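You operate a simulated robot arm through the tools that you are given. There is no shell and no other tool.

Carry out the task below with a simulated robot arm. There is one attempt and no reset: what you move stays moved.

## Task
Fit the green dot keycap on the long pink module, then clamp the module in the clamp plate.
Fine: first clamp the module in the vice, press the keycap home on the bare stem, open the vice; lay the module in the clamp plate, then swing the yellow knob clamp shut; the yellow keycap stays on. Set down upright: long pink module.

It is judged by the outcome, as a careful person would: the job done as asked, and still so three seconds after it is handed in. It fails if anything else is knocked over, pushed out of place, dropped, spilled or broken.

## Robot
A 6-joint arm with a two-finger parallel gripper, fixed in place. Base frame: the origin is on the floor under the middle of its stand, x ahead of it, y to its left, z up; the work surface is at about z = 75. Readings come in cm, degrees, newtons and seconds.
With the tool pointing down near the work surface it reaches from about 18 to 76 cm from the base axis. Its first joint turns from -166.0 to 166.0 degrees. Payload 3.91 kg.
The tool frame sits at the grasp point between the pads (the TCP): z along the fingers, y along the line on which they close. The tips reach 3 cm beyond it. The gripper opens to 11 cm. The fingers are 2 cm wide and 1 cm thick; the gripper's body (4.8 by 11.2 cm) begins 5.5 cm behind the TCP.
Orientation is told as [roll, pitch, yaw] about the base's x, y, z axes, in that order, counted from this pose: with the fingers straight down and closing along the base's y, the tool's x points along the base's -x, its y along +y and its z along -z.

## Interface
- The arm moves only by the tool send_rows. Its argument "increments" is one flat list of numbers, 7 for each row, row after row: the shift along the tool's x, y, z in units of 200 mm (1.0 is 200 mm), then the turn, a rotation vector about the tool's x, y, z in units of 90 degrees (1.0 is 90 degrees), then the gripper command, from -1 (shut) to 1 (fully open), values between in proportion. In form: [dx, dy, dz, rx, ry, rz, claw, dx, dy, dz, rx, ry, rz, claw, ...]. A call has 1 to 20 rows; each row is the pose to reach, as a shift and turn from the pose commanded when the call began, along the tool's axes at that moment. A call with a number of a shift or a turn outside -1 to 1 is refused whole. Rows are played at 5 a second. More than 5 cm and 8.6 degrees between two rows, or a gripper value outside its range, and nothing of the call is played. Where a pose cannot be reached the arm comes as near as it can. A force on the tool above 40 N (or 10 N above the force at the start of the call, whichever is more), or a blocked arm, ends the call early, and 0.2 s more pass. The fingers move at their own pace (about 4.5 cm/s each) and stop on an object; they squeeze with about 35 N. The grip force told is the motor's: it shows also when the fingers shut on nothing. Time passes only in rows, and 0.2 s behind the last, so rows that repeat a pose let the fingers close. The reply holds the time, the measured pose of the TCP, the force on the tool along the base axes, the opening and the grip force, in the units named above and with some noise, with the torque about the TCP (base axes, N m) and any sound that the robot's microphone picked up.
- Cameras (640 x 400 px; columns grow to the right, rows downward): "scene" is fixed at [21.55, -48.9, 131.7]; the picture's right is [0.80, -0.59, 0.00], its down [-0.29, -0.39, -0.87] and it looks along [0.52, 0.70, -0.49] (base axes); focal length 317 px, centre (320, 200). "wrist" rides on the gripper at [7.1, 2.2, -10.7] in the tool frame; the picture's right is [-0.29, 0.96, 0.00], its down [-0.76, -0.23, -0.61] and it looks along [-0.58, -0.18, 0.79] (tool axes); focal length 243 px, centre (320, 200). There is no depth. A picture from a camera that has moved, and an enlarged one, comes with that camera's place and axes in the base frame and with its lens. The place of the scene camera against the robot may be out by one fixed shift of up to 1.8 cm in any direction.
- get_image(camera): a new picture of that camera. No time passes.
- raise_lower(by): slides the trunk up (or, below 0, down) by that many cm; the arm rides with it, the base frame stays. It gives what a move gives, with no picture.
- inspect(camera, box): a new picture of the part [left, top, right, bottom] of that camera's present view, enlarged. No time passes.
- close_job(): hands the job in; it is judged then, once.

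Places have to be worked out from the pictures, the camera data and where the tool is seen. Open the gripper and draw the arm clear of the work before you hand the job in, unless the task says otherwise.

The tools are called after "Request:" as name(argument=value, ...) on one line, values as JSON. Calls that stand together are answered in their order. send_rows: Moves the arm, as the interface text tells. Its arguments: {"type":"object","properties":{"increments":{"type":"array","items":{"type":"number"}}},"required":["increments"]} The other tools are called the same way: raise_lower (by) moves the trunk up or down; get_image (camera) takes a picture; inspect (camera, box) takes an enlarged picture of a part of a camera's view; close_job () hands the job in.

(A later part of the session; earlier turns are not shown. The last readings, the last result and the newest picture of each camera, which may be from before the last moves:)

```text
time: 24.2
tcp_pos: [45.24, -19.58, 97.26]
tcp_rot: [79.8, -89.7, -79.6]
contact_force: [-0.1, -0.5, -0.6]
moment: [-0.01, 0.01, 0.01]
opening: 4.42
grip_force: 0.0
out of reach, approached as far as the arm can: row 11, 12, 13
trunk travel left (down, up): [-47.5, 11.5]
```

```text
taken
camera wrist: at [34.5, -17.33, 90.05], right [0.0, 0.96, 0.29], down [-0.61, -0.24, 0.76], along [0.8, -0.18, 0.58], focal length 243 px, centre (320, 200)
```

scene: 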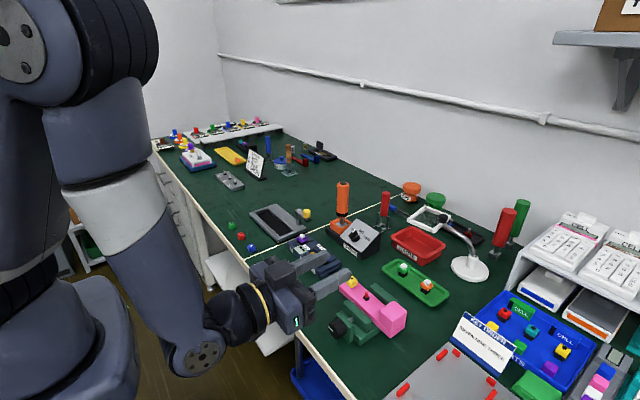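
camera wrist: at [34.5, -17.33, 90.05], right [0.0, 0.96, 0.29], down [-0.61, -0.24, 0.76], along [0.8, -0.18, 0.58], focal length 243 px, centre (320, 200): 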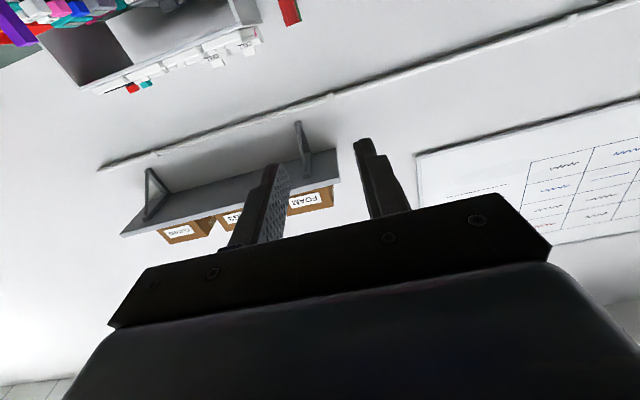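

The pose was slightly out of reach at that height, likely because the wrist is folded too close to the body. Lowering should help, so I go down 8 cm, still in front of the vice, and check the pose.

Request:
send_rows(increments=[0.1, 0, 0, 0, 0, 0, -0.2, 0.2, 0, 0, 0, 0, 0, -0.2, 0.3, 0, 0, 0, 0, 0, -0.2, 0.4, 0, 0, 0, 0, 0, -0.2, 0.4, 0, 0, 0, 0, 0, -0.2])

Request:
get_image(camera="scene")

```text
time: 25.4
tcp_pos: [47.64, -22.9, 92.7]
tcp_rot: [69.4, -89.7, -69.2]
contact_force: [0.4, 0.7, 0.1]
moment: [0.0, 0.0, 0.0]
opening: 4.39
grip_force: 0.0
out of reach, approached as far as the arm can: row 1, 2, 3, 4, 5
trunk travel left (down, up): [-47.5, 11.5]
```

```text
taken
```

scene: 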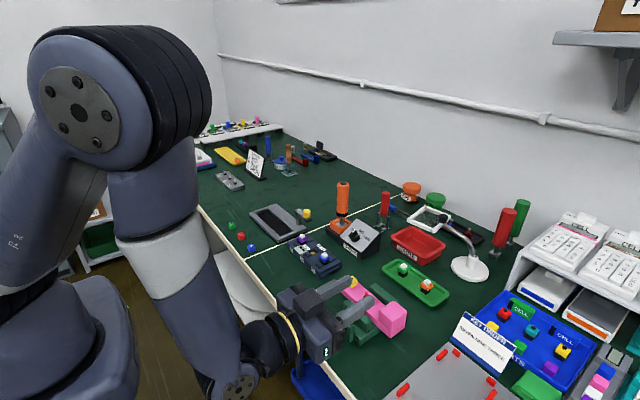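

Going lower at this trunk height makes it worse. I raise the tool first, then lower the trunk so the arm works at a comfortable height.

Request:
send_rows(increments=[-0.15, 0, 0, 0, 0, 0, -0.2, -0.3, 0, 0, 0, 0, 0, -0.2, -0.45, 0, 0, 0, 0, 0, -0.2, -0.6, 0, 0, 0, 0, 0, -0.2, -0.75, 0, 0, 0, 0, 0, -0.2, -0.9, 0, 0, 0, 0, 0, -0.2, -0.9, 0, 0, 0, 0, 0, -0.2])

```text
time: 27.0
tcp_pos: [47.58, -22.92, 110.85]
tcp_rot: [107.7, -90.0, -107.6]
contact_force: [0.5, 0.1, 1.2]
moment: [0.01, 0.0, -0.04]
opening: 4.36
grip_force: 0.1
trunk travel left (down, up): [-47.5, 11.5]
```

The tool is now at z 110.9, level along +x. I lower the trunk 20 cm, which brings the tool to about z 91, clear of everything.

Request:
raise_lower(by=-20)

Request:
get_image(camera="scene")

```text
time: 29.2
tcp_pos: [47.66, -22.99, 90.81]
tcp_rot: [139.4, -89.9, -139.6]
contact_force: [0.1, 0.6, -0.5]
moment: [0.0, 0.02, 0.03]
opening: 4.41
grip_force: 0.1
trunk travel left (down, up): [-27.5, 31.5]
```

```text
taken
```

scene: 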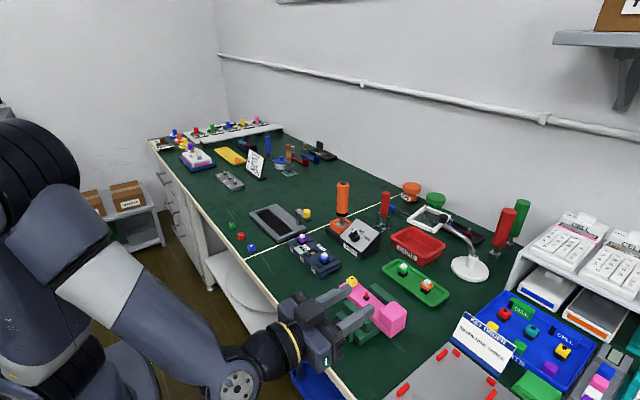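

Now I shift sideways and back to line up in front of the knob, still at z ≈ 88.

Request:
send_rows(increments=[0, 0.08, -0.08, 0, 0, 0, -0.2, 0.05, 0.17, -0.16, 0, 0, 0, -0.2, 0.1, 0.255, -0.16, 0, 0, 0, -0.2, 0.15, 0.255, -0.16, 0, 0, 0, -0.2, 0.15, 0.255, -0.16, 0, 0, 0, -0.2])

```text
time: 30.4
tcp_pos: [44.32, -17.89, 87.74]
tcp_rot: [-147.3, -89.9, 147.4]
contact_force: [0.4, 0.1, 0.9]
moment: [-0.03, -0.02, 0.02]
opening: 4.39
grip_force: 0.0
trunk travel left (down, up): [-27.5, 31.5]
```

This is reachable. I lower to the knob's axis height, keeping the tips about 1.5 cm short of its face.

Request:
send_rows(increments=[0.12, 0, 0, 0, 0, 0, -0.2, 0.24, 0, 0, 0, 0, 0, -0.2, 0.36, 0, 0, 0, 0, 0, -0.2, 0.44, 0, 0, 0, 0, 0, -0.2, 0.48, 0, 0, 0, 0, 0, -0.2, 0.48, 0, 0, 0, 0, 0, -0.2])

Request:
get_image(camera="scene")

Request:
inspect(camera="scene", box=[270, 270, 410, 370])

Request:
get_image(camera="wrist")

```text
time: 31.8
tcp_pos: [44.65, -18.07, 78.39]
tcp_rot: [63.3, -89.7, -63.0]
contact_force: [-0.4, 0.2, -0.1]
moment: [0.01, 0.02, 0.01]
opening: 4.4
grip_force: 0.1
out of reach, approached as far as the arm can: row 5, 6
trunk travel left (down, up): [-27.5, 31.5]
```

```text
taken
```

scene: 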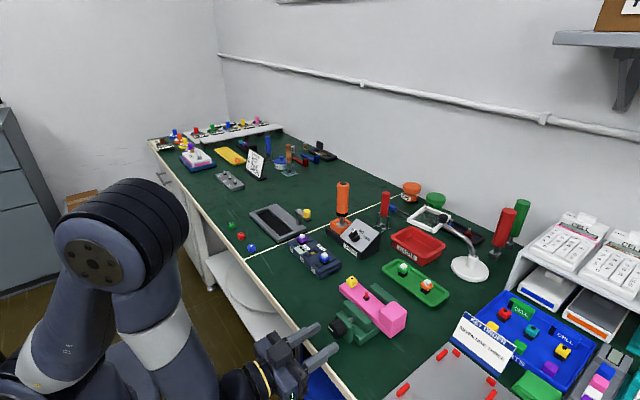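

```text
4.00 times, centred on (340, 320) of scene
camera zoom: at [21.55, -48.9, 131.7], right [0.8, -0.59, 0.0], down [-0.29, -0.39, -0.87], along [0.52, 0.7, -0.49], focal length 1269 px, centre (240, -280)
```

zoom: 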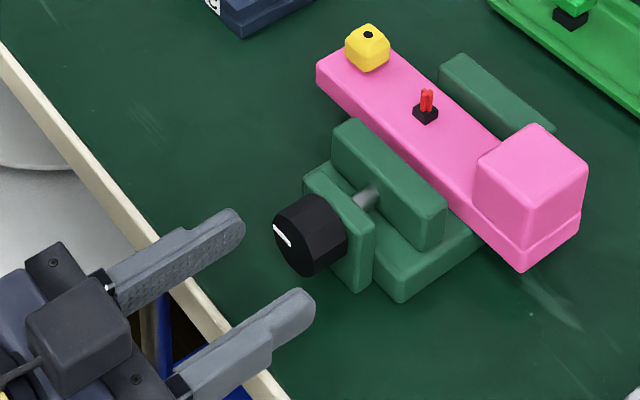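

```text
taken
camera wrist: at [33.85, -15.9, 71.35], right [0.0, 0.96, 0.29], down [-0.61, -0.24, 0.76], along [0.8, -0.18, 0.58], focal length 243 px, centre (320, 200)
```

wrist: 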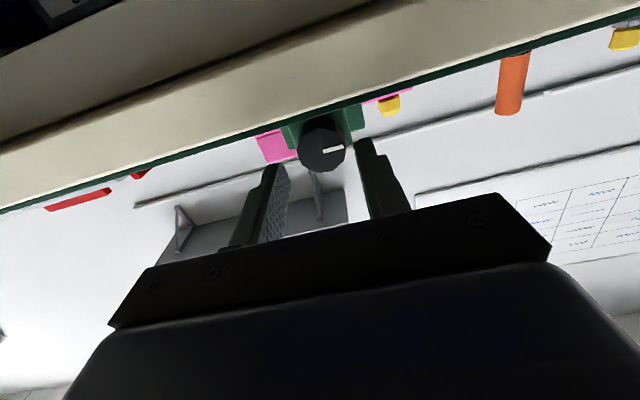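

The knob is right ahead between the fingers. I enlarge the wrist view to refine the alignment.

Request:
inspect(camera="wrist", box=[240, 90, 400, 210])

```text
3.33 times, centred on (320, 150) of wrist
camera zoom: at [33.85, -15.9, 71.35], right [0.0, 0.96, 0.29], down [-0.61, -0.24, 0.76], along [0.8, -0.18, 0.58], focal length 809 px, centre (320, 367)
```

zoom: 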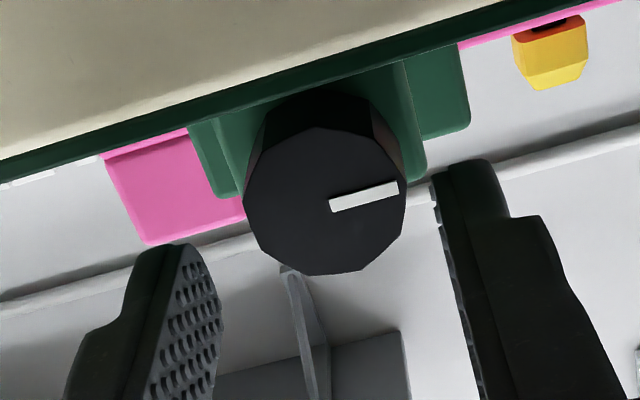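

The knob centre is about 2.3 mm in +y and 1.7 mm below the tool axis. I correct this and slide forward so the fingers straddle the knob, with the tips about 4 mm short of its support block.

Request:
send_rows(increments=[0.005, 0.0115, 0.03, 0, 0, 0, -0.2, 0.0085, 0.0115, 0.07, 0, 0, 0, -0.2, 0.0085, 0.0115, 0.11, 0, 0, 0, -0.2, 0.0085, 0.0115, 0.14, 0, 0, 0, -0.2, 0.0085, 0.0115, 0.14, 0, 0, 0, -0.2])

Request:
inspect(camera="wrist", box=[240, 70, 400, 210])

Request:
inspect(camera="scene", box=[270, 270, 410, 370])

```text
time: 33.0
tcp_pos: [47.45, -17.87, 78.22]
tcp_rot: [-41.5, -90.0, 41.6]
contact_force: [-0.1, 0.4, 0.2]
moment: [0.02, 0.02, 0.01]
opening: 4.39
grip_force: 0.1
trunk travel left (down, up): [-27.5, 31.5]
```

```text
2.86 times, centred on (320, 140) of wrist
camera zoom: at [36.69, -15.69, 71.16], right [0.0, 0.96, 0.29], down [-0.61, -0.23, 0.76], along [0.79, -0.18, 0.58], focal length 693 px, centre (320, 371)
```

zoom: 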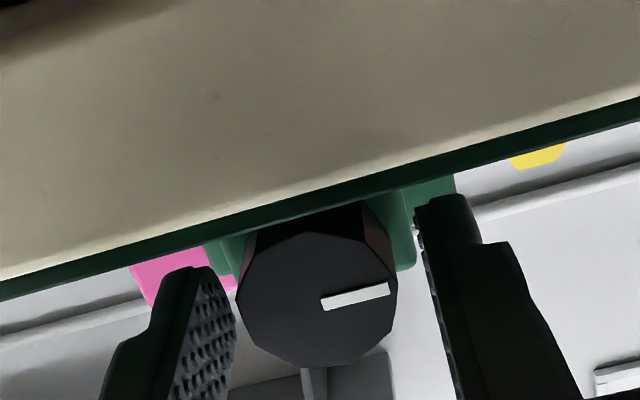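

```text
4.00 times, centred on (340, 320) of scene
camera zoom: at [21.55, -48.9, 131.7], right [0.8, -0.59, 0.0], down [-0.29, -0.39, -0.87], along [0.52, 0.7, -0.49], focal length 1269 px, centre (240, -280)
```

zoom: 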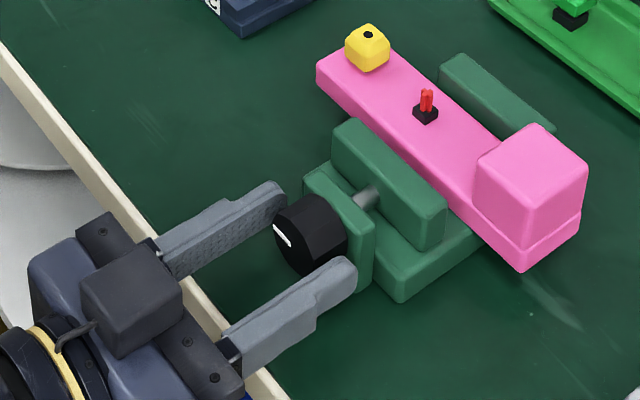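

The knob is centred on the tool axis. I close the fingers on it.

Request:
send_rows(increments=[0, 0, 0, 0, 0, 0, -0.35, 0, 0, 0, 0, 0, 0, -0.5, 0, 0, 0, 0, 0, 0, -1, 0, 0, 0, 0, 0, 0, -1, 0, 0, 0, 0, 0, 0, -1])

```text
time: 34.2
tcp_pos: [47.4, -17.91, 78.18]
tcp_rot: [121.5, -89.9, -121.5]
contact_force: [1.8, -7.8, 0.1]
moment: [-0.01, 0.09, 0.1]
opening: 3.32
grip_force: 45.3
trunk travel left (down, up): [-27.5, 31.5]
```

Gripped at 3.32 cm. I turn clockwise, positive about +x, by 30° and watch torque and jaw motion.

Request:
send_rows(increments=[0, 0, 0, 0, 0, 0.0667, -1, 0, 0, 0, 0, 0, 0.1333, -1, 0, 0, 0, 0, 0, 0.2, -1, 0, 0, 0, 0, 0, 0.2667, -1, 0, 0, 0, 0, 0, 0.3333, -1, 0, 0, 0, 0, 0, 0.3333, -1])

Request:
inspect(camera="scene", box=[270, 270, 410, 370])

```text
time: 35.6
tcp_pos: [47.39, -17.95, 78.29]
tcp_rot: [90.0, -59.9, -90.0]
contact_force: [5.1, -6.1, 2.5]
moment: [0.02, -0.05, -0.54]
opening: 3.35
grip_force: 44.9
trunk travel left (down, up): [-27.5, 31.5]
```

```text
4.00 times, centred on (340, 320) of scene
camera zoom: at [21.55, -48.9, 131.7], right [0.8, -0.59, 0.0], down [-0.29, -0.39, -0.87], along [0.52, 0.7, -0.49], focal length 1269 px, centre (240, -280)
```

zoom: 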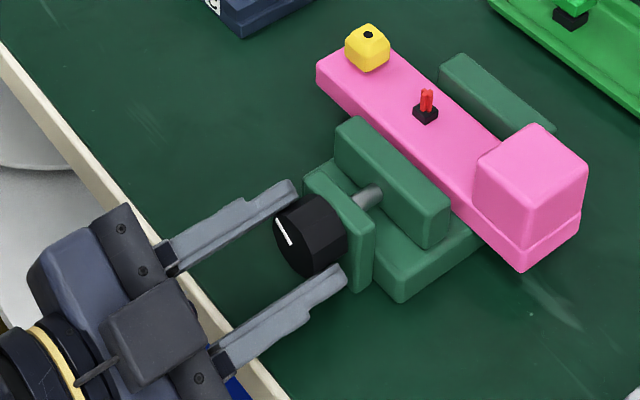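

The jaw moved toward the module, about 3 mm for 30°, so the direction is right. I continue turning.

Request:
send_rows(increments=[0, 0, 0, 0, 0, 0.0667, -1, 0, 0, 0, 0, 0, 0.1333, -1, 0, 0, 0, 0, 0, 0.2, -1, 0, 0, 0, 0, 0, 0.2667, -1, 0, 0, 0, 0, 0, 0.3333, -1, 0, 0, 0, 0, 0, 0.4, -1, 0, 0, 0, 0, 0, 0.4667, -1, 0, 0, 0, 0, 0, 0.5333, -1, 0, 0, 0, 0, 0, 0.6, -1, 0, 0, 0, 0, 0, 0.6667, -1, 0, 0, 0, 0, 0, 0.6667, -1])

Request:
inspect(camera="scene", box=[270, 270, 410, 370])

```text
time: 38.0
tcp_pos: [47.37, -17.88, 78.41]
tcp_rot: [90.2, 0.0, -90.0]
contact_force: [13.5, 1.6, 20.8]
moment: [-0.01, -0.07, -0.14]
opening: 3.37
grip_force: 44.8
trunk travel left (down, up): [-27.5, 31.5]
```

```text
4.00 times, centred on (340, 320) of scene
camera zoom: at [21.55, -48.9, 131.7], right [0.8, -0.59, 0.0], down [-0.29, -0.39, -0.87], along [0.52, 0.7, -0.49], focal length 1269 px, centre (240, -280)
```

zoom: 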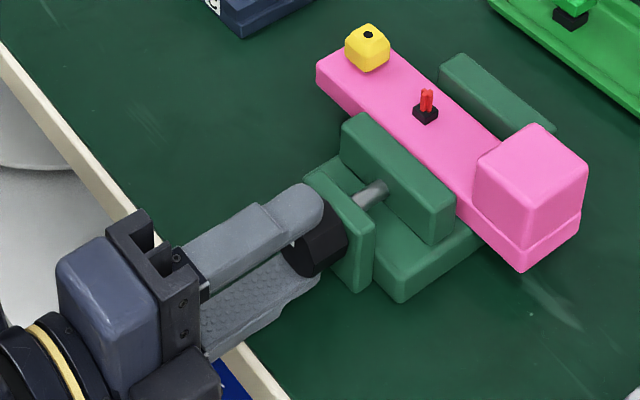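

The jaw keeps closing, about 0.65 cm after 90°. There is a 21 N upward side load because the knob axis is slightly above the tool axis. I shift 1.5 mm up along the tool's y and continue turning.

Request:
send_rows(increments=[0, 0.0075, 0.003, 0, 0, 0, -1, 0, 0.0075, 0.005, 0, 0, 0.0667, -1, 0, 0.0075, 0.005, 0, 0, 0.1333, -1, 0, 0.0075, 0.005, 0, 0, 0.2, -1, 0, 0.0075, 0.005, 0, 0, 0.2667, -1, 0, 0.0075, 0.005, 0, 0, 0.3333, -1, 0, 0.0075, 0.005, 0, 0, 0.4, -1, 0, 0.0075, 0.005, 0, 0, 0.4667, -1, 0, 0.0075, 0.005, 0, 0, 0.5, -1, 0, 0.0075, 0.005, 0, 0, 0.5, -1])

Request:
inspect(camera="scene", box=[270, 270, 410, 370])

```text
time: 40.2
tcp_pos: [47.47, -17.84, 78.45]
tcp_rot: [90.0, 45.1, -89.9]
contact_force: [-9.4, 1.6, 0.7]
moment: [0.01, -0.58, 0.14]
opening: 3.39
grip_force: 45.5
trunk travel left (down, up): [-27.5, 31.5]
```

```text
4.00 times, centred on (340, 320) of scene
camera zoom: at [21.55, -48.9, 131.7], right [0.8, -0.59, 0.0], down [-0.29, -0.39, -0.87], along [0.52, 0.7, -0.49], focal length 1269 px, centre (240, -280)
```

zoom: 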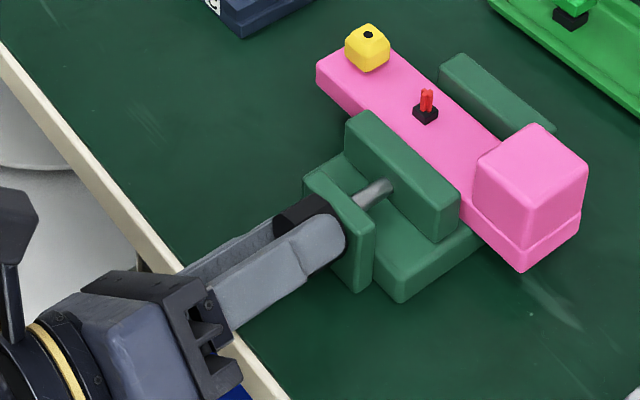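

At 135° the jaw has moved about 1 cm and forces are low. I continue turning.

Request:
send_rows(increments=[0, 0, 0, 0, 0, 0.0667, -1, 0, 0, 0, 0, 0, 0.1333, -1, 0, 0, 0, 0, 0, 0.2, -1, 0, 0, 0, 0, 0, 0.2667, -1, 0, 0, 0, 0, 0, 0.3333, -1, 0, 0, 0, 0, 0, 0.4, -1, 0, 0, 0, 0, 0, 0.4667, -1, 0, 0, 0, 0, 0, 0.5, -1, 0, 0, 0, 0, 0, 0.5, -1])

Request:
inspect(camera="scene", box=[270, 270, 410, 370])

Request:
get_image(camera="wrist")

```text
time: 42.2
tcp_pos: [47.39, -17.99, 78.46]
tcp_rot: [-151.0, 89.8, 29.0]
contact_force: [-12.7, -9.5, 5.3]
moment: [0.01, 0.47, 0.02]
opening: 3.35
grip_force: 44.5
trunk travel left (down, up): [-27.5, 31.5]
```

```text
4.00 times, centred on (340, 320) of scene
camera zoom: at [21.55, -48.9, 131.7], right [0.8, -0.59, 0.0], down [-0.29, -0.39, -0.87], along [0.52, 0.7, -0.49], focal length 1269 px, centre (240, -280)
```

zoom: 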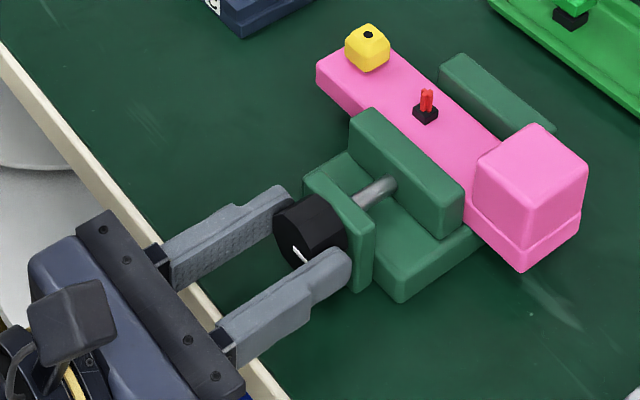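

```text
taken
camera wrist: at [36.67, -20.08, 85.59], right [0.0, -0.96, -0.29], down [-0.61, 0.23, -0.76], along [0.8, 0.18, -0.58], focal length 243 px, centre (320, 200)
```

wrist: 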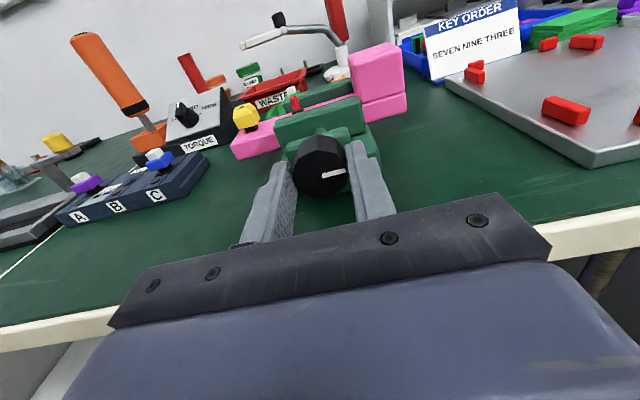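

At 180° the pointer is at −y, and the jaw still has a few mm to go. The camera is now on top of the gripper. I turn further and watch for the torque rising.

Request:
send_rows(increments=[0, 0, 0, 0, 0, 0.0667, -1, 0, 0, 0, 0, 0, 0.1333, -1, 0, 0, 0, 0, 0, 0.2, -1, 0, 0, 0, 0, 0, 0.2667, -1, 0, 0, 0, 0, 0, 0.3333, -1, 0, 0, 0, 0, 0, 0.3333, -1])

Request:
inspect(camera="scene", box=[310, 280, 410, 350])

Request:
get_image(camera="wrist")

```text
time: 43.6
tcp_pos: [47.47, -17.95, 78.56]
tcp_rot: [-90.3, 60.0, 89.8]
contact_force: [-10.9, -17.3, 4.3]
moment: [0.0, -0.86, -0.18]
opening: 3.36
grip_force: 44.9
trunk travel left (down, up): [-27.5, 31.5]
```

```text
5.71 times, centred on (360, 315) of scene
camera zoom: at [21.55, -48.9, 131.7], right [0.8, -0.59, 0.0], down [-0.29, -0.39, -0.87], along [0.52, 0.7, -0.49], focal length 1813 px, centre (91, -457)
```

zoom: 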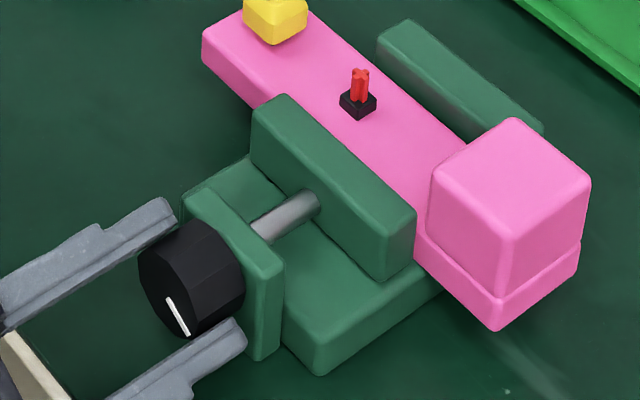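

```text
taken
camera wrist: at [36.67, -23.41, 83.54], right [0.0, -0.68, -0.73], down [-0.61, 0.58, -0.54], along [0.8, 0.44, -0.41], focal length 243 px, centre (320, 200)
```

wrist: 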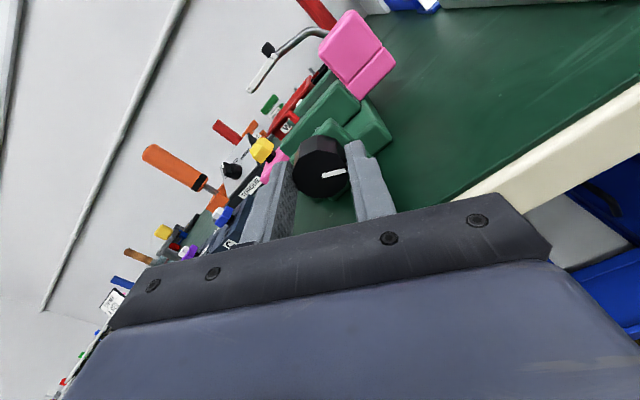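

The jaw is almost at the module. I relieve the −y side load by 1 mm and keep turning in smaller steps.

Request:
send_rows(increments=[0.0025, 0.0045, 0, 0, 0, 0.05, -1, 0.0025, 0.0045, 0, 0, 0, 0.1, -1, 0.0025, 0.0045, 0, 0, 0, 0.15, -1, 0.0025, 0.0045, 0, 0, 0, 0.2, -1, 0.0025, 0.0045, 0, 0, 0, 0.25, -1, 0.0025, 0.0045, 0, 0, 0, 0.3, -1, 0.0025, 0.0045, 0, 0, 0, 0.3333, -1, 0.0025, 0.0045, 0, 0, 0, 0.3333, -1])

Request:
inspect(camera="scene", box=[310, 280, 410, 350])

```text
time: 45.4
tcp_pos: [47.45, -18.01, 78.35]
tcp_rot: [-90.1, 29.9, 90.0]
contact_force: [-12.1, -10.6, 7.2]
moment: [-0.02, 0.23, -0.15]
opening: 3.36
grip_force: 45.1
trunk travel left (down, up): [-27.5, 31.5]
```

```text
5.71 times, centred on (360, 315) of scene
camera zoom: at [21.55, -48.9, 131.7], right [0.8, -0.59, 0.0], down [-0.29, -0.39, -0.87], along [0.52, 0.7, -0.49], focal length 1813 px, centre (91, -457)
```

zoom: 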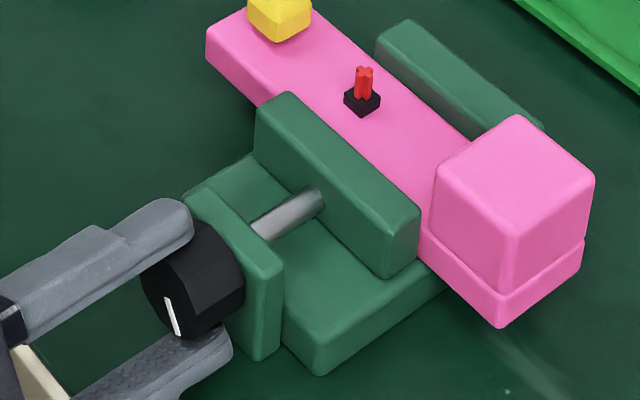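

The jaw now pushes the module toward the fixed jaw. I keep turning.

Request:
send_rows(increments=[0, 0, 0, 0, 0, 0.05, -1, 0, 0, 0, 0, 0, 0.1, -1, 0, 0, 0, 0, 0, 0.15, -1, 0, 0, 0, 0, 0, 0.2, -1, 0, 0, 0, 0, 0, 0.25, -1, 0, 0, 0, 0, 0, 0.3, -1, 0, 0, 0, 0, 0, 0.3333, -1, 0, 0, 0, 0, 0, 0.3333, -1])

Request:
inspect(camera="scene", box=[310, 280, 410, 350])

```text
time: 47.2
tcp_pos: [47.41, -18.19, 78.43]
tcp_rot: [-89.9, -0.2, 89.9]
contact_force: [-15.8, -12.2, -9.1]
moment: [-0.43, -0.14, -0.07]
opening: 3.37
grip_force: 44.6
trunk travel left (down, up): [-27.5, 31.5]
```

```text
5.71 times, centred on (360, 315) of scene
camera zoom: at [21.55, -48.9, 131.7], right [0.8, -0.59, 0.0], down [-0.29, -0.39, -0.87], along [0.52, 0.7, -0.49], focal length 1813 px, centre (91, -457)
```

zoom: 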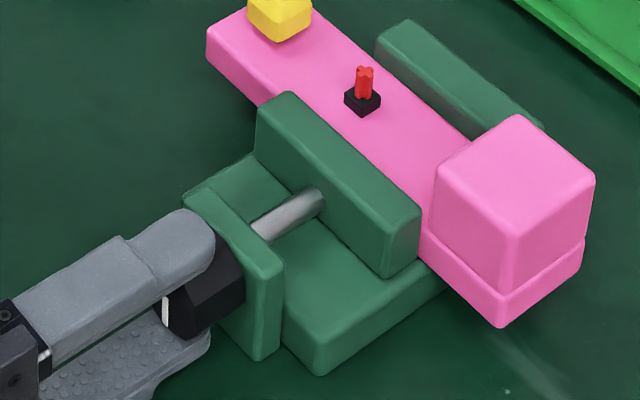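

A reaction torque of −0.43 N·m has appeared and the module barely moved, so it is likely clamped. I turn a few degrees more to confirm it tightens.

Request:
send_rows(increments=[0, 0, 0, 0, 0, 0.0333, -1, 0, 0, 0, 0, 0, 0.0667, -1, 0, 0, 0, 0, 0, 0.1, -1, 0, 0, 0, 0, 0, 0.1, -1])

Request:
inspect(camera="scene", box=[310, 280, 410, 350])

Request:
get_image(camera="wrist")

```text
time: 48.2
tcp_pos: [47.58, -17.82, 78.6]
tcp_rot: [-89.8, -9.1, 90.1]
contact_force: [-7.7, -2.1, -12.1]
moment: [-0.3, 0.1, 1.29]
opening: 3.23
grip_force: 44.8
trunk travel left (down, up): [-27.5, 31.5]
```

```text
5.71 times, centred on (360, 315) of scene
camera zoom: at [21.55, -48.9, 131.7], right [0.8, -0.59, 0.0], down [-0.29, -0.39, -0.87], along [0.52, 0.7, -0.49], focal length 1813 px, centre (91, -457)
```

zoom: 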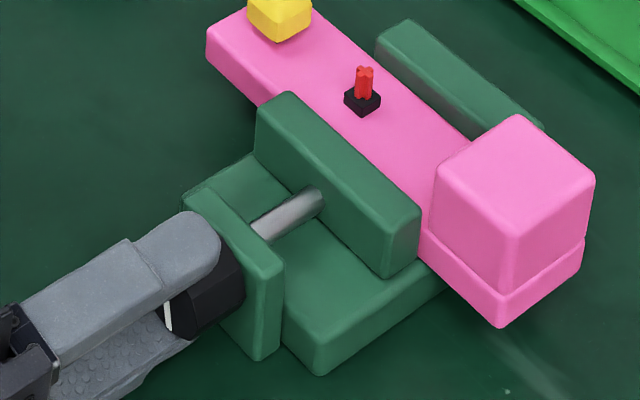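

```text
taken
camera wrist: at [36.81, -24.57, 75.17], right [0.0, 0.44, -0.9], down [-0.61, 0.71, 0.35], along [0.79, 0.55, 0.26], focal length 243 px, centre (320, 200)
```

wrist: 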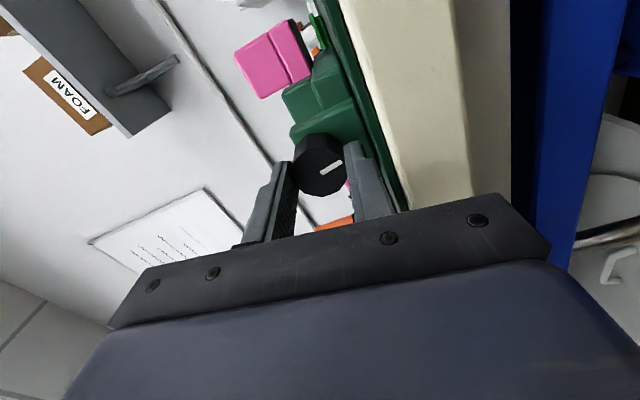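

The fingers slipped around the knob while the jaw stayed put, so the vice is tight. I open only slightly, because the lower finger is near the table, and pull straight back along −x.

Request:
send_rows(increments=[0, 0, 0, 0, 0, 0, -0.36, 0, 0, 0, 0, 0, 0, -0.3, 0, 0, 0, 0, 0, 0, -0.29, 0, 0, 0, 0, 0, 0, -0.29])

```text
time: 49.2
tcp_pos: [47.66, -18.02, 78.53]
tcp_rot: [-90.1, -9.0, 89.9]
contact_force: [2.5, 0.5, 3.1]
moment: [0.02, -0.03, -0.04]
opening: 3.73
grip_force: 0.0
trunk travel left (down, up): [-27.5, 31.5]
```

Fingers are free with near-zero forces. I pull straight back 2.5 cm.

Request:
send_rows(increments=[0, 0, -0.04, 0, 0, 0, -0.29, 0, 0, -0.08, 0, 0, 0, -0.29, 0, 0, -0.123, 0, 0, 0, -0.29, 0, 0, -0.123, 0, 0, 0, -0.29])

Request:
inspect(camera="scene", box=[270, 270, 410, 370])

```text
time: 50.2
tcp_pos: [45.12, -18.04, 78.49]
tcp_rot: [-89.9, -9.0, 89.9]
contact_force: [1.6, -0.7, 2.9]
moment: [-0.06, -0.09, 0.01]
opening: 3.74
grip_force: 0.2
trunk travel left (down, up): [-27.5, 31.5]
```

```text
4.00 times, centred on (340, 320) of scene
camera zoom: at [21.55, -48.9, 131.7], right [0.8, -0.59, 0.0], down [-0.29, -0.39, -0.87], along [0.52, 0.7, -0.49], focal length 1269 px, centre (240, -280)
```

zoom: 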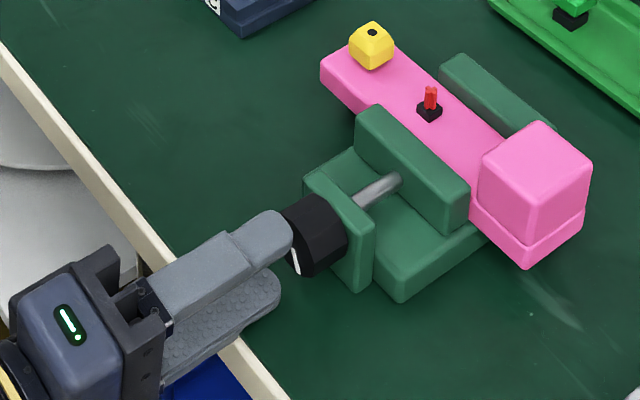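

The gripper is clear of the knob and the module sits against both jaws. I raise 14 cm and begin unwinding the wrist.

Request:
send_rows(increments=[-0.022, -0.138, 0, 0, 0, 0, -0.29, -0.044, -0.277, 0, 0, 0, 0, -0.29, -0.066, -0.415, 0, 0, 0, 0, -0.29, -0.088, -0.553, 0, 0, 0, -0.08, -0.29, -0.109, -0.69, 0, 0, 0, -0.16, -0.29, -0.109, -0.69, 0, 0, 0, -0.25, -0.29, -0.109, -0.69, 0, 0, 0, -0.34, -0.29, -0.109, -0.69, 0, 0, 0, -0.43, -0.29, -0.109, -0.69, 0, 0, 0, -0.52, -0.29, -0.109, -0.69, 0, 0, 0, -0.61, -0.29, -0.109, -0.69, 0, 0, 0, -0.7, -0.29, -0.109, -0.69, 0, 0, 0, -0.79, -0.29, -0.109, -0.69, 0, 0, 0, -0.88, -0.29, -0.109, -0.69, 0, 0, 0, -0.96, -0.29, -0.109, -0.69, 0, 0, 0, -1, -0.29])

Request:
send_rows(increments=[0, 0, 0, 0, 0, -0.09, -0.29, 0, 0, 0, 0, 0, -0.18, -0.29, 0, 0, 0, 0, 0, -0.27, -0.29, 0, 0, 0, 0, 0, -0.36, -0.29, 0, 0, 0, 0, 0, -0.45, -0.29, 0, 0, 0, 0, 0, -0.54, -0.29, 0, 0, 0, 0, 0, -0.63, -0.29, 0, 0, 0, 0, 0, -0.72, -0.29, 0, 0, 0, 0, 0, -0.81, -0.29, 0, 0, 0, 0, 0, -0.9, -0.29, 0, 0, 0, 0, 0, -1, -0.29])

Request:
send_rows(increments=[0, 0, 0, 0, 0, -0.09, -0.29, 0, 0, 0, 0, 0, -0.18, -0.29, 0, 0, 0, 0, 0, -0.27, -0.29, 0, 0, 0, 0, 0, -0.36, -0.29, 0, 0, 0, 0, 0, -0.45, -0.29, 0, 0, 0, 0, 0, -0.54, -0.29, 0, 0, 0, 0, 0, -0.63, -0.29, 0, 0, 0, 0, 0, -0.72, -0.29, 0, 0, 0, 0, 0, -0.81, -0.29, 0, 0, 0, 0, 0, -0.9, -0.29, 0, 0, 0, 0, 0, -1, -0.29])

```text
time: 53.4
tcp_pos: [45.01, -17.99, 92.29]
tcp_rot: [-89.9, 81.1, 90.0]
contact_force: [0.0, 0.6, -0.2]
moment: [-0.01, -0.01, -0.02]
opening: 3.9
grip_force: 0.1
trunk travel left (down, up): [-27.5, 31.5]
```

```text
refused: row 11 steps farther than a row can; nothing moved
```

```text
refused: row 11 steps farther than a row can; nothing moved
```

The last step was 9°, over the limit. I resend with 7.5° steps.

Request:
send_rows(increments=[0, 0, 0, 0, 0, -0.09, -0.29, 0, 0, 0, 0, 0, -0.18, -0.29, 0, 0, 0, 0, 0, -0.27, -0.29, 0, 0, 0, 0, 0, -0.36, -0.29, 0, 0, 0, 0, 0, -0.45, -0.29, 0, 0, 0, 0, 0, -0.54, -0.29, 0, 0, 0, 0, 0, -0.63, -0.29, 0, 0, 0, 0, 0, -0.72, -0.29, 0, 0, 0, 0, 0, -0.81, -0.29, 0, 0, 0, 0, 0, -0.9, -0.29, 0, 0, 0, 0, 0, -0.95, -0.29, 0, 0, 0, 0, 0, -1, -0.29])

Request:
send_rows(increments=[0, 0, 0, 0, 0, -0.09, -0.29, 0, 0, 0, 0, 0, -0.18, -0.29, 0, 0, 0, 0, 0, -0.27, -0.29, 0, 0, 0, 0, 0, -0.36, -0.29, 0, 0, 0, 0, 0, -0.45, -0.29, 0, 0, 0, 0, 0, -0.54, -0.29, 0, 0, 0, 0, 0, -0.63, -0.29, 0, 0, 0, 0, 0, -0.72, -0.29, 0, 0, 0, 0, 0, -0.81, -0.29, 0, 0, 0, 0, 0, -0.9, -0.29, 0, 0, 0, 0, 0, -0.95, -0.29, 0, 0, 0, 0, 0, -1, -0.29])

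```text
time: 56.0
tcp_pos: [45.07, -17.98, 92.47]
tcp_rot: [89.9, 8.9, -90.0]
contact_force: [-0.1, -0.3, -0.3]
moment: [-0.02, 0.0, 0.01]
opening: 3.92
grip_force: 0.1
trunk travel left (down, up): [-27.5, 31.5]
```

```text
time: 58.6
tcp_pos: [45.08, -17.99, 92.4]
tcp_rot: [90.0, -81.0, -89.9]
contact_force: [0.0, 0.2, -0.2]
moment: [0.0, 0.02, -0.01]
opening: 3.92
grip_force: 0.1
trunk travel left (down, up): [-27.5, 31.5]
```

Request:
send_rows(increments=[0, 0, 0, 0, 0, -0.05, -0.29, 0, 0, 0, 0, 0, -0.1, -0.29])

Request:
send_rows(increments=[0, 0, 0, 0, 0.0833, 0, -0.29, 0, 0, 0, 0, 0.1667, 0, -0.29, 0, 0, 0, 0, 0.25, 0, -0.29, 0, 0, 0, 0, 0.3333, 0, -0.29, 0, 0, 0, 0, 0.4167, 0, -0.29, 0, 0, 0, 0, 0.5, 0, -0.29, 0, 0, 0, 0, 0.5833, 0, -0.29, 0, 0, 0, 0, 0.6667, 0, -0.29, 0, 0, 0, 0, 0.75, 0, -0.29, 0, 0, 0, 0, 0.8333, 0, -0.29, 0, 0, 0, 0, 0.9167, 0, -0.29, 0, 0, 0, 0, 1, 0, -0.29])

Request:
get_image(camera="wrist")

Request:
get_image(camera="scene")

```text
time: 59.2
tcp_pos: [45.12, -18.01, 92.43]
tcp_rot: [-91.2, -89.9, 91.2]
contact_force: [-0.3, 0.8, -0.2]
moment: [0.01, 0.0, -0.01]
opening: 3.92
grip_force: 0.0
trunk travel left (down, up): [-27.5, 31.5]
```

```text
time: 61.8
tcp_pos: [45.01, -17.99, 92.44]
tcp_rot: [0.0, 0.1, -0.1]
contact_force: [0.1, 0.6, 0.2]
moment: [-0.02, -0.02, 0.0]
opening: 3.91
grip_force: 0.0
trunk travel left (down, up): [-27.5, 31.5]
```

```text
taken
camera wrist: at [37.92, -15.79, 103.17], right [0.29, 0.96, 0.0], down [0.76, -0.23, 0.61], along [0.58, -0.18, -0.8], focal length 243 px, centre (320, 200)
```

wrist: 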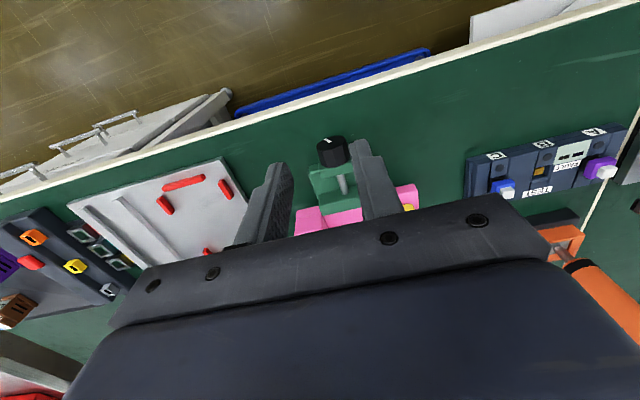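

```text
taken
```

scene: 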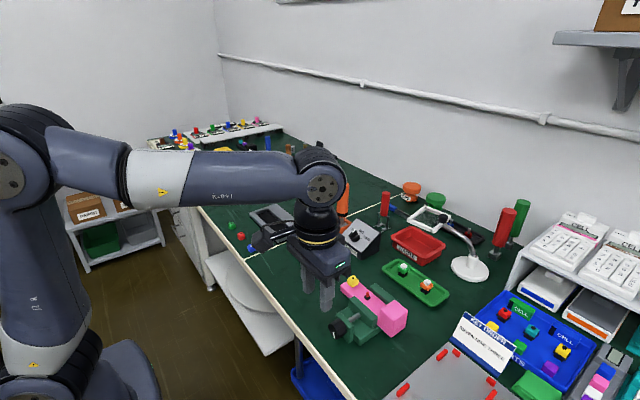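

Tool is vertical again. I raise the trunk back by 20 cm and travel over to the green cap.

Request:
raise_lower(by=20)

Request:
send_rows(increments=[0, 0.2, 0, 0, 0, 0, 0, 0, 0.4, 0, 0, 0, 0, 0, 0, 0.6, 0, 0, 0, 0, 0, 0, 0.8, 0.05, 0, 0, 0, 0, 0, 1, 0.1, 0, 0, 0, 0])

Request:
send_rows(increments=[0, 0.2, 0.05, 0, 0, 0, -0.29, -0.02, 0.4, 0.1, 0, 0, 0, -0.29, -0.04, 0.6, 0.15, 0, 0, 0, -0.29, -0.06, 0.8, 0.2, 0, 0, 0, -0.29, -0.08, 1, 0.25, 0, 0, 0, -0.29])

Request:
send_rows(increments=[-0.03, 0.18, 0.1, 0, 0, 0, -0.29, -0.06, 0.36, 0.2, 0, 0, 0, -0.29, -0.1, 0.54, 0.3, 0, 0, 0, -0.29, -0.1, 0.54, 0.4, 0, 0, 0, -0.29, -0.1, 0.54, 0.5, 0, 0, 0, -0.29, -0.1, 0.54, 0.5, 0, 0, 0, -0.29])

Request:
get_image(camera="wrist")

```text
time: 63.9
tcp_pos: [45.01, -18.13, 112.49]
tcp_rot: [0.0, 0.1, 0.0]
contact_force: [0.1, 0.2, -0.8]
moment: [0.01, 0.03, 0.03]
opening: 3.9
grip_force: 0.0
trunk travel left (down, up): [-47.5, 11.5]
```

```text
time: 65.1
tcp_pos: [44.91, 2.08, 110.63]
tcp_rot: [0.0, 0.0, 0.0]
contact_force: [-0.1, -0.2, 0.4]
moment: [0.02, -0.01, -0.02]
opening: 5.5
grip_force: 0.1
trunk travel left (down, up): [-47.5, 11.5]
```

```text
time: 66.3
tcp_pos: [46.63, 22.18, 105.51]
tcp_rot: [0.0, 0.0, 0.0]
contact_force: [0.1, -1.5, 0.5]
moment: [0.02, -0.06, -0.02]
opening: 3.91
grip_force: 0.1
trunk travel left (down, up): [-47.5, 11.5]
```

```text
time: 67.7
tcp_pos: [48.6, 32.86, 95.38]
tcp_rot: [0.0, 0.0, 0.0]
contact_force: [0.4, 0.4, 0.0]
moment: [0.03, 0.0, -0.01]
opening: 3.92
grip_force: 0.1
trunk travel left (down, up): [-47.5, 11.5]
```

```text
taken
camera wrist: at [41.49, 35.1, 106.08], right [0.29, 0.96, 0.0], down [0.76, -0.23, 0.61], along [0.58, -0.18, -0.79], focal length 243 px, centre (320, 200)
```

wrist: 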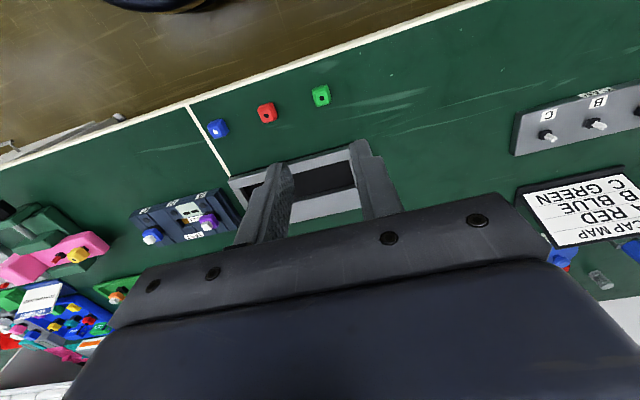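

Request:
inspect(camera="wrist", box=[290, 70, 350, 120])

Request:
inspect(camera="scene", box=[222, 215, 262, 245])

```text
8.00 times, centred on (320, 95) of wrist
camera zoom: at [41.49, 35.1, 106.08], right [0.29, 0.96, 0.0], down [0.76, -0.23, 0.61], along [0.58, -0.18, -0.79], focal length 1941 px, centre (320, 1040)
```

zoom: 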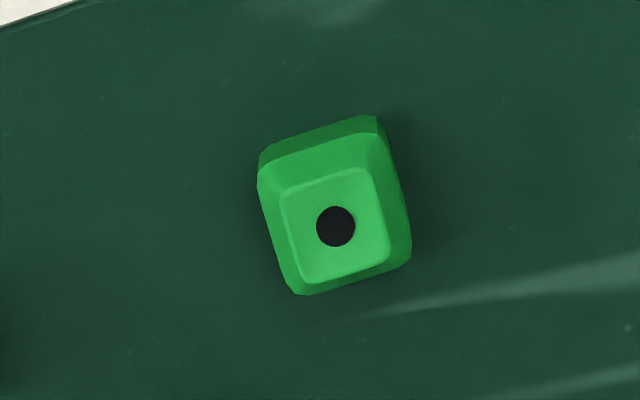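

```text
13.33 times, centred on (242, 230) of scene
camera zoom: at [21.55, -48.9, 131.7], right [0.8, -0.59, 0.0], down [-0.29, -0.39, -0.87], along [0.52, 0.7, -0.49], focal length 4231 px, centre (1360, -200)
```

zoom: 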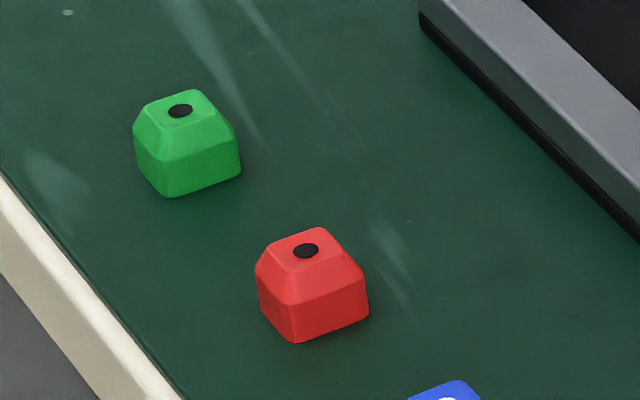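

The green cap is axis-aligned, about 1.8 cm wide, centred at (48.93, 33.11). I descend over it with 3.9 cm opening, stopping 3.5 cm short for a check.

Request:
send_rows(increments=[-0.008, 0.006, 0.12, 0, 0, 0, -0.29, -0.0165, 0.0125, 0.25, 0, 0, 0, -0.29, -0.0165, 0.0125, 0.38, 0, 0, 0, -0.29, -0.0165, 0.0125, 0.5, 0, 0, 0, -0.29, -0.0165, 0.0125, 0.6, 0, 0, 0, -0.29, -0.0165, 0.0125, 0.68, 0, 0, 0, -0.29, -0.0165, 0.0125, 0.68, 0, 0, 0, -0.29])

Request:
inspect(camera="wrist", box=[260, 100, 380, 220])

```text
time: 69.3
tcp_pos: [48.98, 32.92, 81.8]
tcp_rot: [0.0, 0.0, 0.0]
contact_force: [-0.4, -0.2, -0.1]
moment: [0.01, 0.04, 0.03]
opening: 3.92
grip_force: 0.0
trunk travel left (down, up): [-47.5, 11.5]
```

```text
3.33 times, centred on (320, 160) of wrist
camera zoom: at [41.83, 35.21, 92.54], right [0.29, 0.96, 0.0], down [0.76, -0.23, 0.61], along [0.58, -0.18, -0.79], focal length 809 px, centre (320, 333)
```

zoom: 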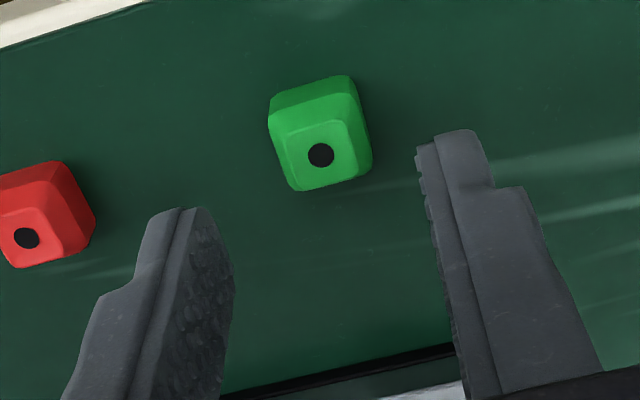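

The cap is centred between the fingers. I descend to just above the table and close.

Request:
send_rows(increments=[0, 0.004, 0.05, 0, 0, 0, -0.29, 0, 0.004, 0.1, 0, 0, 0, -0.29, 0, 0.004, 0.15, 0, 0, 0, -0.29, 0, 0.004, 0.178, 0, 0, 0, -0.29, 0, 0.004, 0.178, 0, 0, 0, -0.29])

Request:
inspect(camera="wrist", box=[260, 100, 380, 220])

```text
time: 70.5
tcp_pos: [49.03, 33.05, 78.31]
tcp_rot: [0.0, 0.0, 0.1]
contact_force: [0.1, -0.1, -0.7]
moment: [0.02, 0.0, 0.04]
opening: 3.89
grip_force: 0.1
trunk travel left (down, up): [-47.5, 11.5]
```

```text
3.33 times, centred on (320, 160) of wrist
camera zoom: at [41.85, 35.33, 88.97], right [0.29, 0.96, 0.0], down [0.76, -0.23, 0.61], along [0.58, -0.18, -0.79], focal length 809 px, centre (320, 333)
```

zoom: 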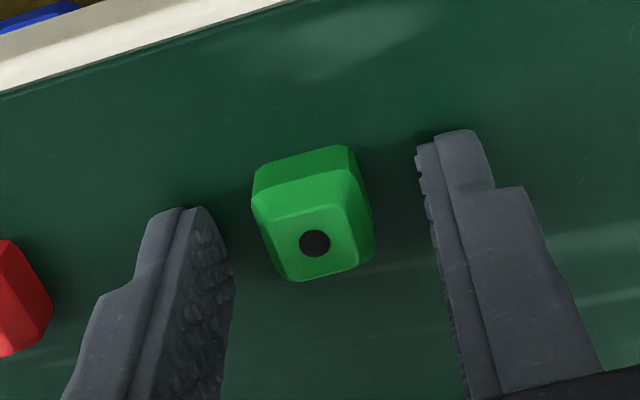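

Well centred. I close on the cap.

Request:
send_rows(increments=[0, 0, 0.003, 0, 0, 0, -0.5, 0, 0, 0.003, 0, 0, 0, -0.62, 0, 0, 0.003, 0, 0, 0, -0.8, 0, 0, 0.003, 0, 0, 0, -1, 0, 0, 0.003, 0, 0, 0, -1])

Request:
inspect(camera="wrist", box=[260, 100, 380, 220])

```text
time: 71.7
tcp_pos: [49.0, 33.2, 78.28]
tcp_rot: [0.0, 0.0, 0.0]
contact_force: [0.3, -0.2, -0.4]
moment: [0.01, 0.02, 0.03]
opening: 1.84
grip_force: 35.4
trunk travel left (down, up): [-47.5, 11.5]
```

```text
3.33 times, centred on (320, 160) of wrist
camera zoom: at [41.82, 35.31, 88.9], right [0.29, 0.96, 0.0], down [0.76, -0.23, 0.61], along [0.58, -0.18, -0.79], focal length 809 px, centre (320, 333)
```

zoom: 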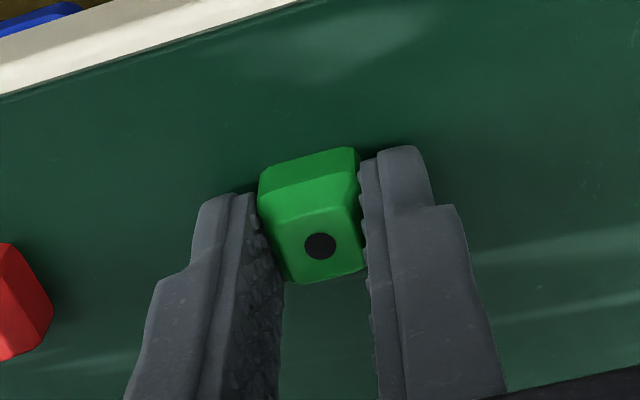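

The cap is held at 1.84 cm. I lift it and travel back over to the vice.

Request:
send_rows(increments=[0, 0, -0.05, 0, 0, 0, -1, 0, 0, -0.15, 0, 0, 0, -1, 0, 0, -0.3, 0, 0, 0, -1, 0, 0, -0.5, 0, 0, 0, -1, 0, 0, -0.7, 0, 0, 0, -1, 0, 0, -0.9, 0, 0, 0, -1, 0, 0, -1, 0, 0, 0, -1])

Request:
inspect(camera="wrist", box=[260, 100, 380, 220])

Request:
send_rows(increments=[-0.05, -0.2, -0.05, 0, 0, 0, -1, -0.1, -0.4, -0.1, 0, 0, 0, -1, -0.15, -0.6, -0.1, 0, 0, 0, -1, -0.2, -0.8, -0.1, 0, 0, 0, -1, -0.25, -1, -0.1, 0, 0, 0, -1])

Request:
send_rows(increments=[-0.05, -0.2, 0, 0, 0, 0, -1, -0.1, -0.4, 0, 0, 0, 0, -1, -0.15, -0.6, 0, 0, 0, 0, -1, -0.2, -0.8, 0, 0, 0, 0, -1, -0.25, -1, 0.05, 0, 0, 0, -1])

Request:
send_rows(increments=[0, -0.15, 0.05, 0, 0, 0, -1, 0, -0.3, 0.15, 0, 0, 0, -1, 0, -0.42, 0.25, 0, 0, 0, -1, 0, -0.47, 0.35, 0, 0, 0, -1, 0, -0.47, 0.45, 0, 0, 0, -1, 0, -0.47, 0.45, 0, 0, 0, -1])

Request:
get_image(camera="wrist")

```text
time: 73.3
tcp_pos: [48.95, 33.03, 98.31]
tcp_rot: [0.0, 0.0, 0.0]
contact_force: [-0.3, 0.2, -0.3]
moment: [0.0, 0.03, -0.03]
opening: 1.85
grip_force: 35.0
trunk travel left (down, up): [-47.5, 11.5]
```

```text
3.33 times, centred on (320, 160) of wrist
camera zoom: at [41.79, 35.29, 108.97], right [0.29, 0.96, 0.0], down [0.76, -0.23, 0.61], along [0.58, -0.18, -0.79], focal length 809 px, centre (320, 333)
```

zoom: 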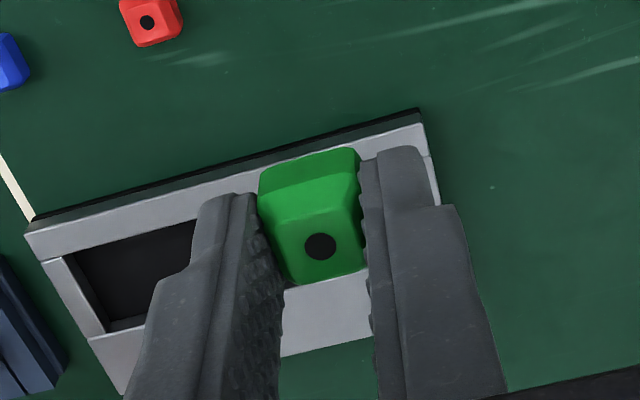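

```text
time: 74.5
tcp_pos: [54.03, 13.15, 100.27]
tcp_rot: [0.0, 0.0, 0.0]
contact_force: [0.0, -0.3, 0.6]
moment: [-0.01, -0.02, -0.01]
opening: 1.87
grip_force: 35.2
trunk travel left (down, up): [-47.5, 11.5]
```

```text
time: 75.7
tcp_pos: [59.04, -6.7, 99.21]
tcp_rot: [0.0, 0.0, 0.1]
contact_force: [-0.1, -0.2, 0.0]
moment: [-0.02, 0.0, 0.0]
opening: 1.87
grip_force: 35.3
trunk travel left (down, up): [-47.5, 11.5]
```

```text
time: 77.1
tcp_pos: [59.03, -16.23, 90.05]
tcp_rot: [0.1, -0.1, -0.1]
contact_force: [0.2, -0.3, 0.3]
moment: [0.01, -0.01, 0.0]
opening: 1.87
grip_force: 34.7
trunk travel left (down, up): [-47.5, 11.5]
```

```text
taken
camera wrist: at [51.84, -14.09, 100.76], right [0.29, 0.96, 0.0], down [0.76, -0.23, 0.61], along [0.58, -0.18, -0.79], focal length 243 px, centre (320, 200)
```

wrist: 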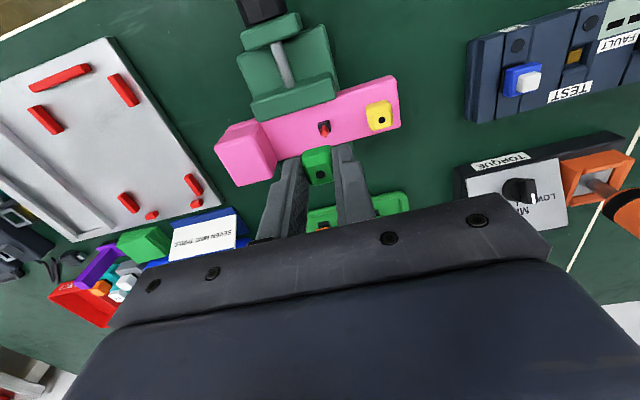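

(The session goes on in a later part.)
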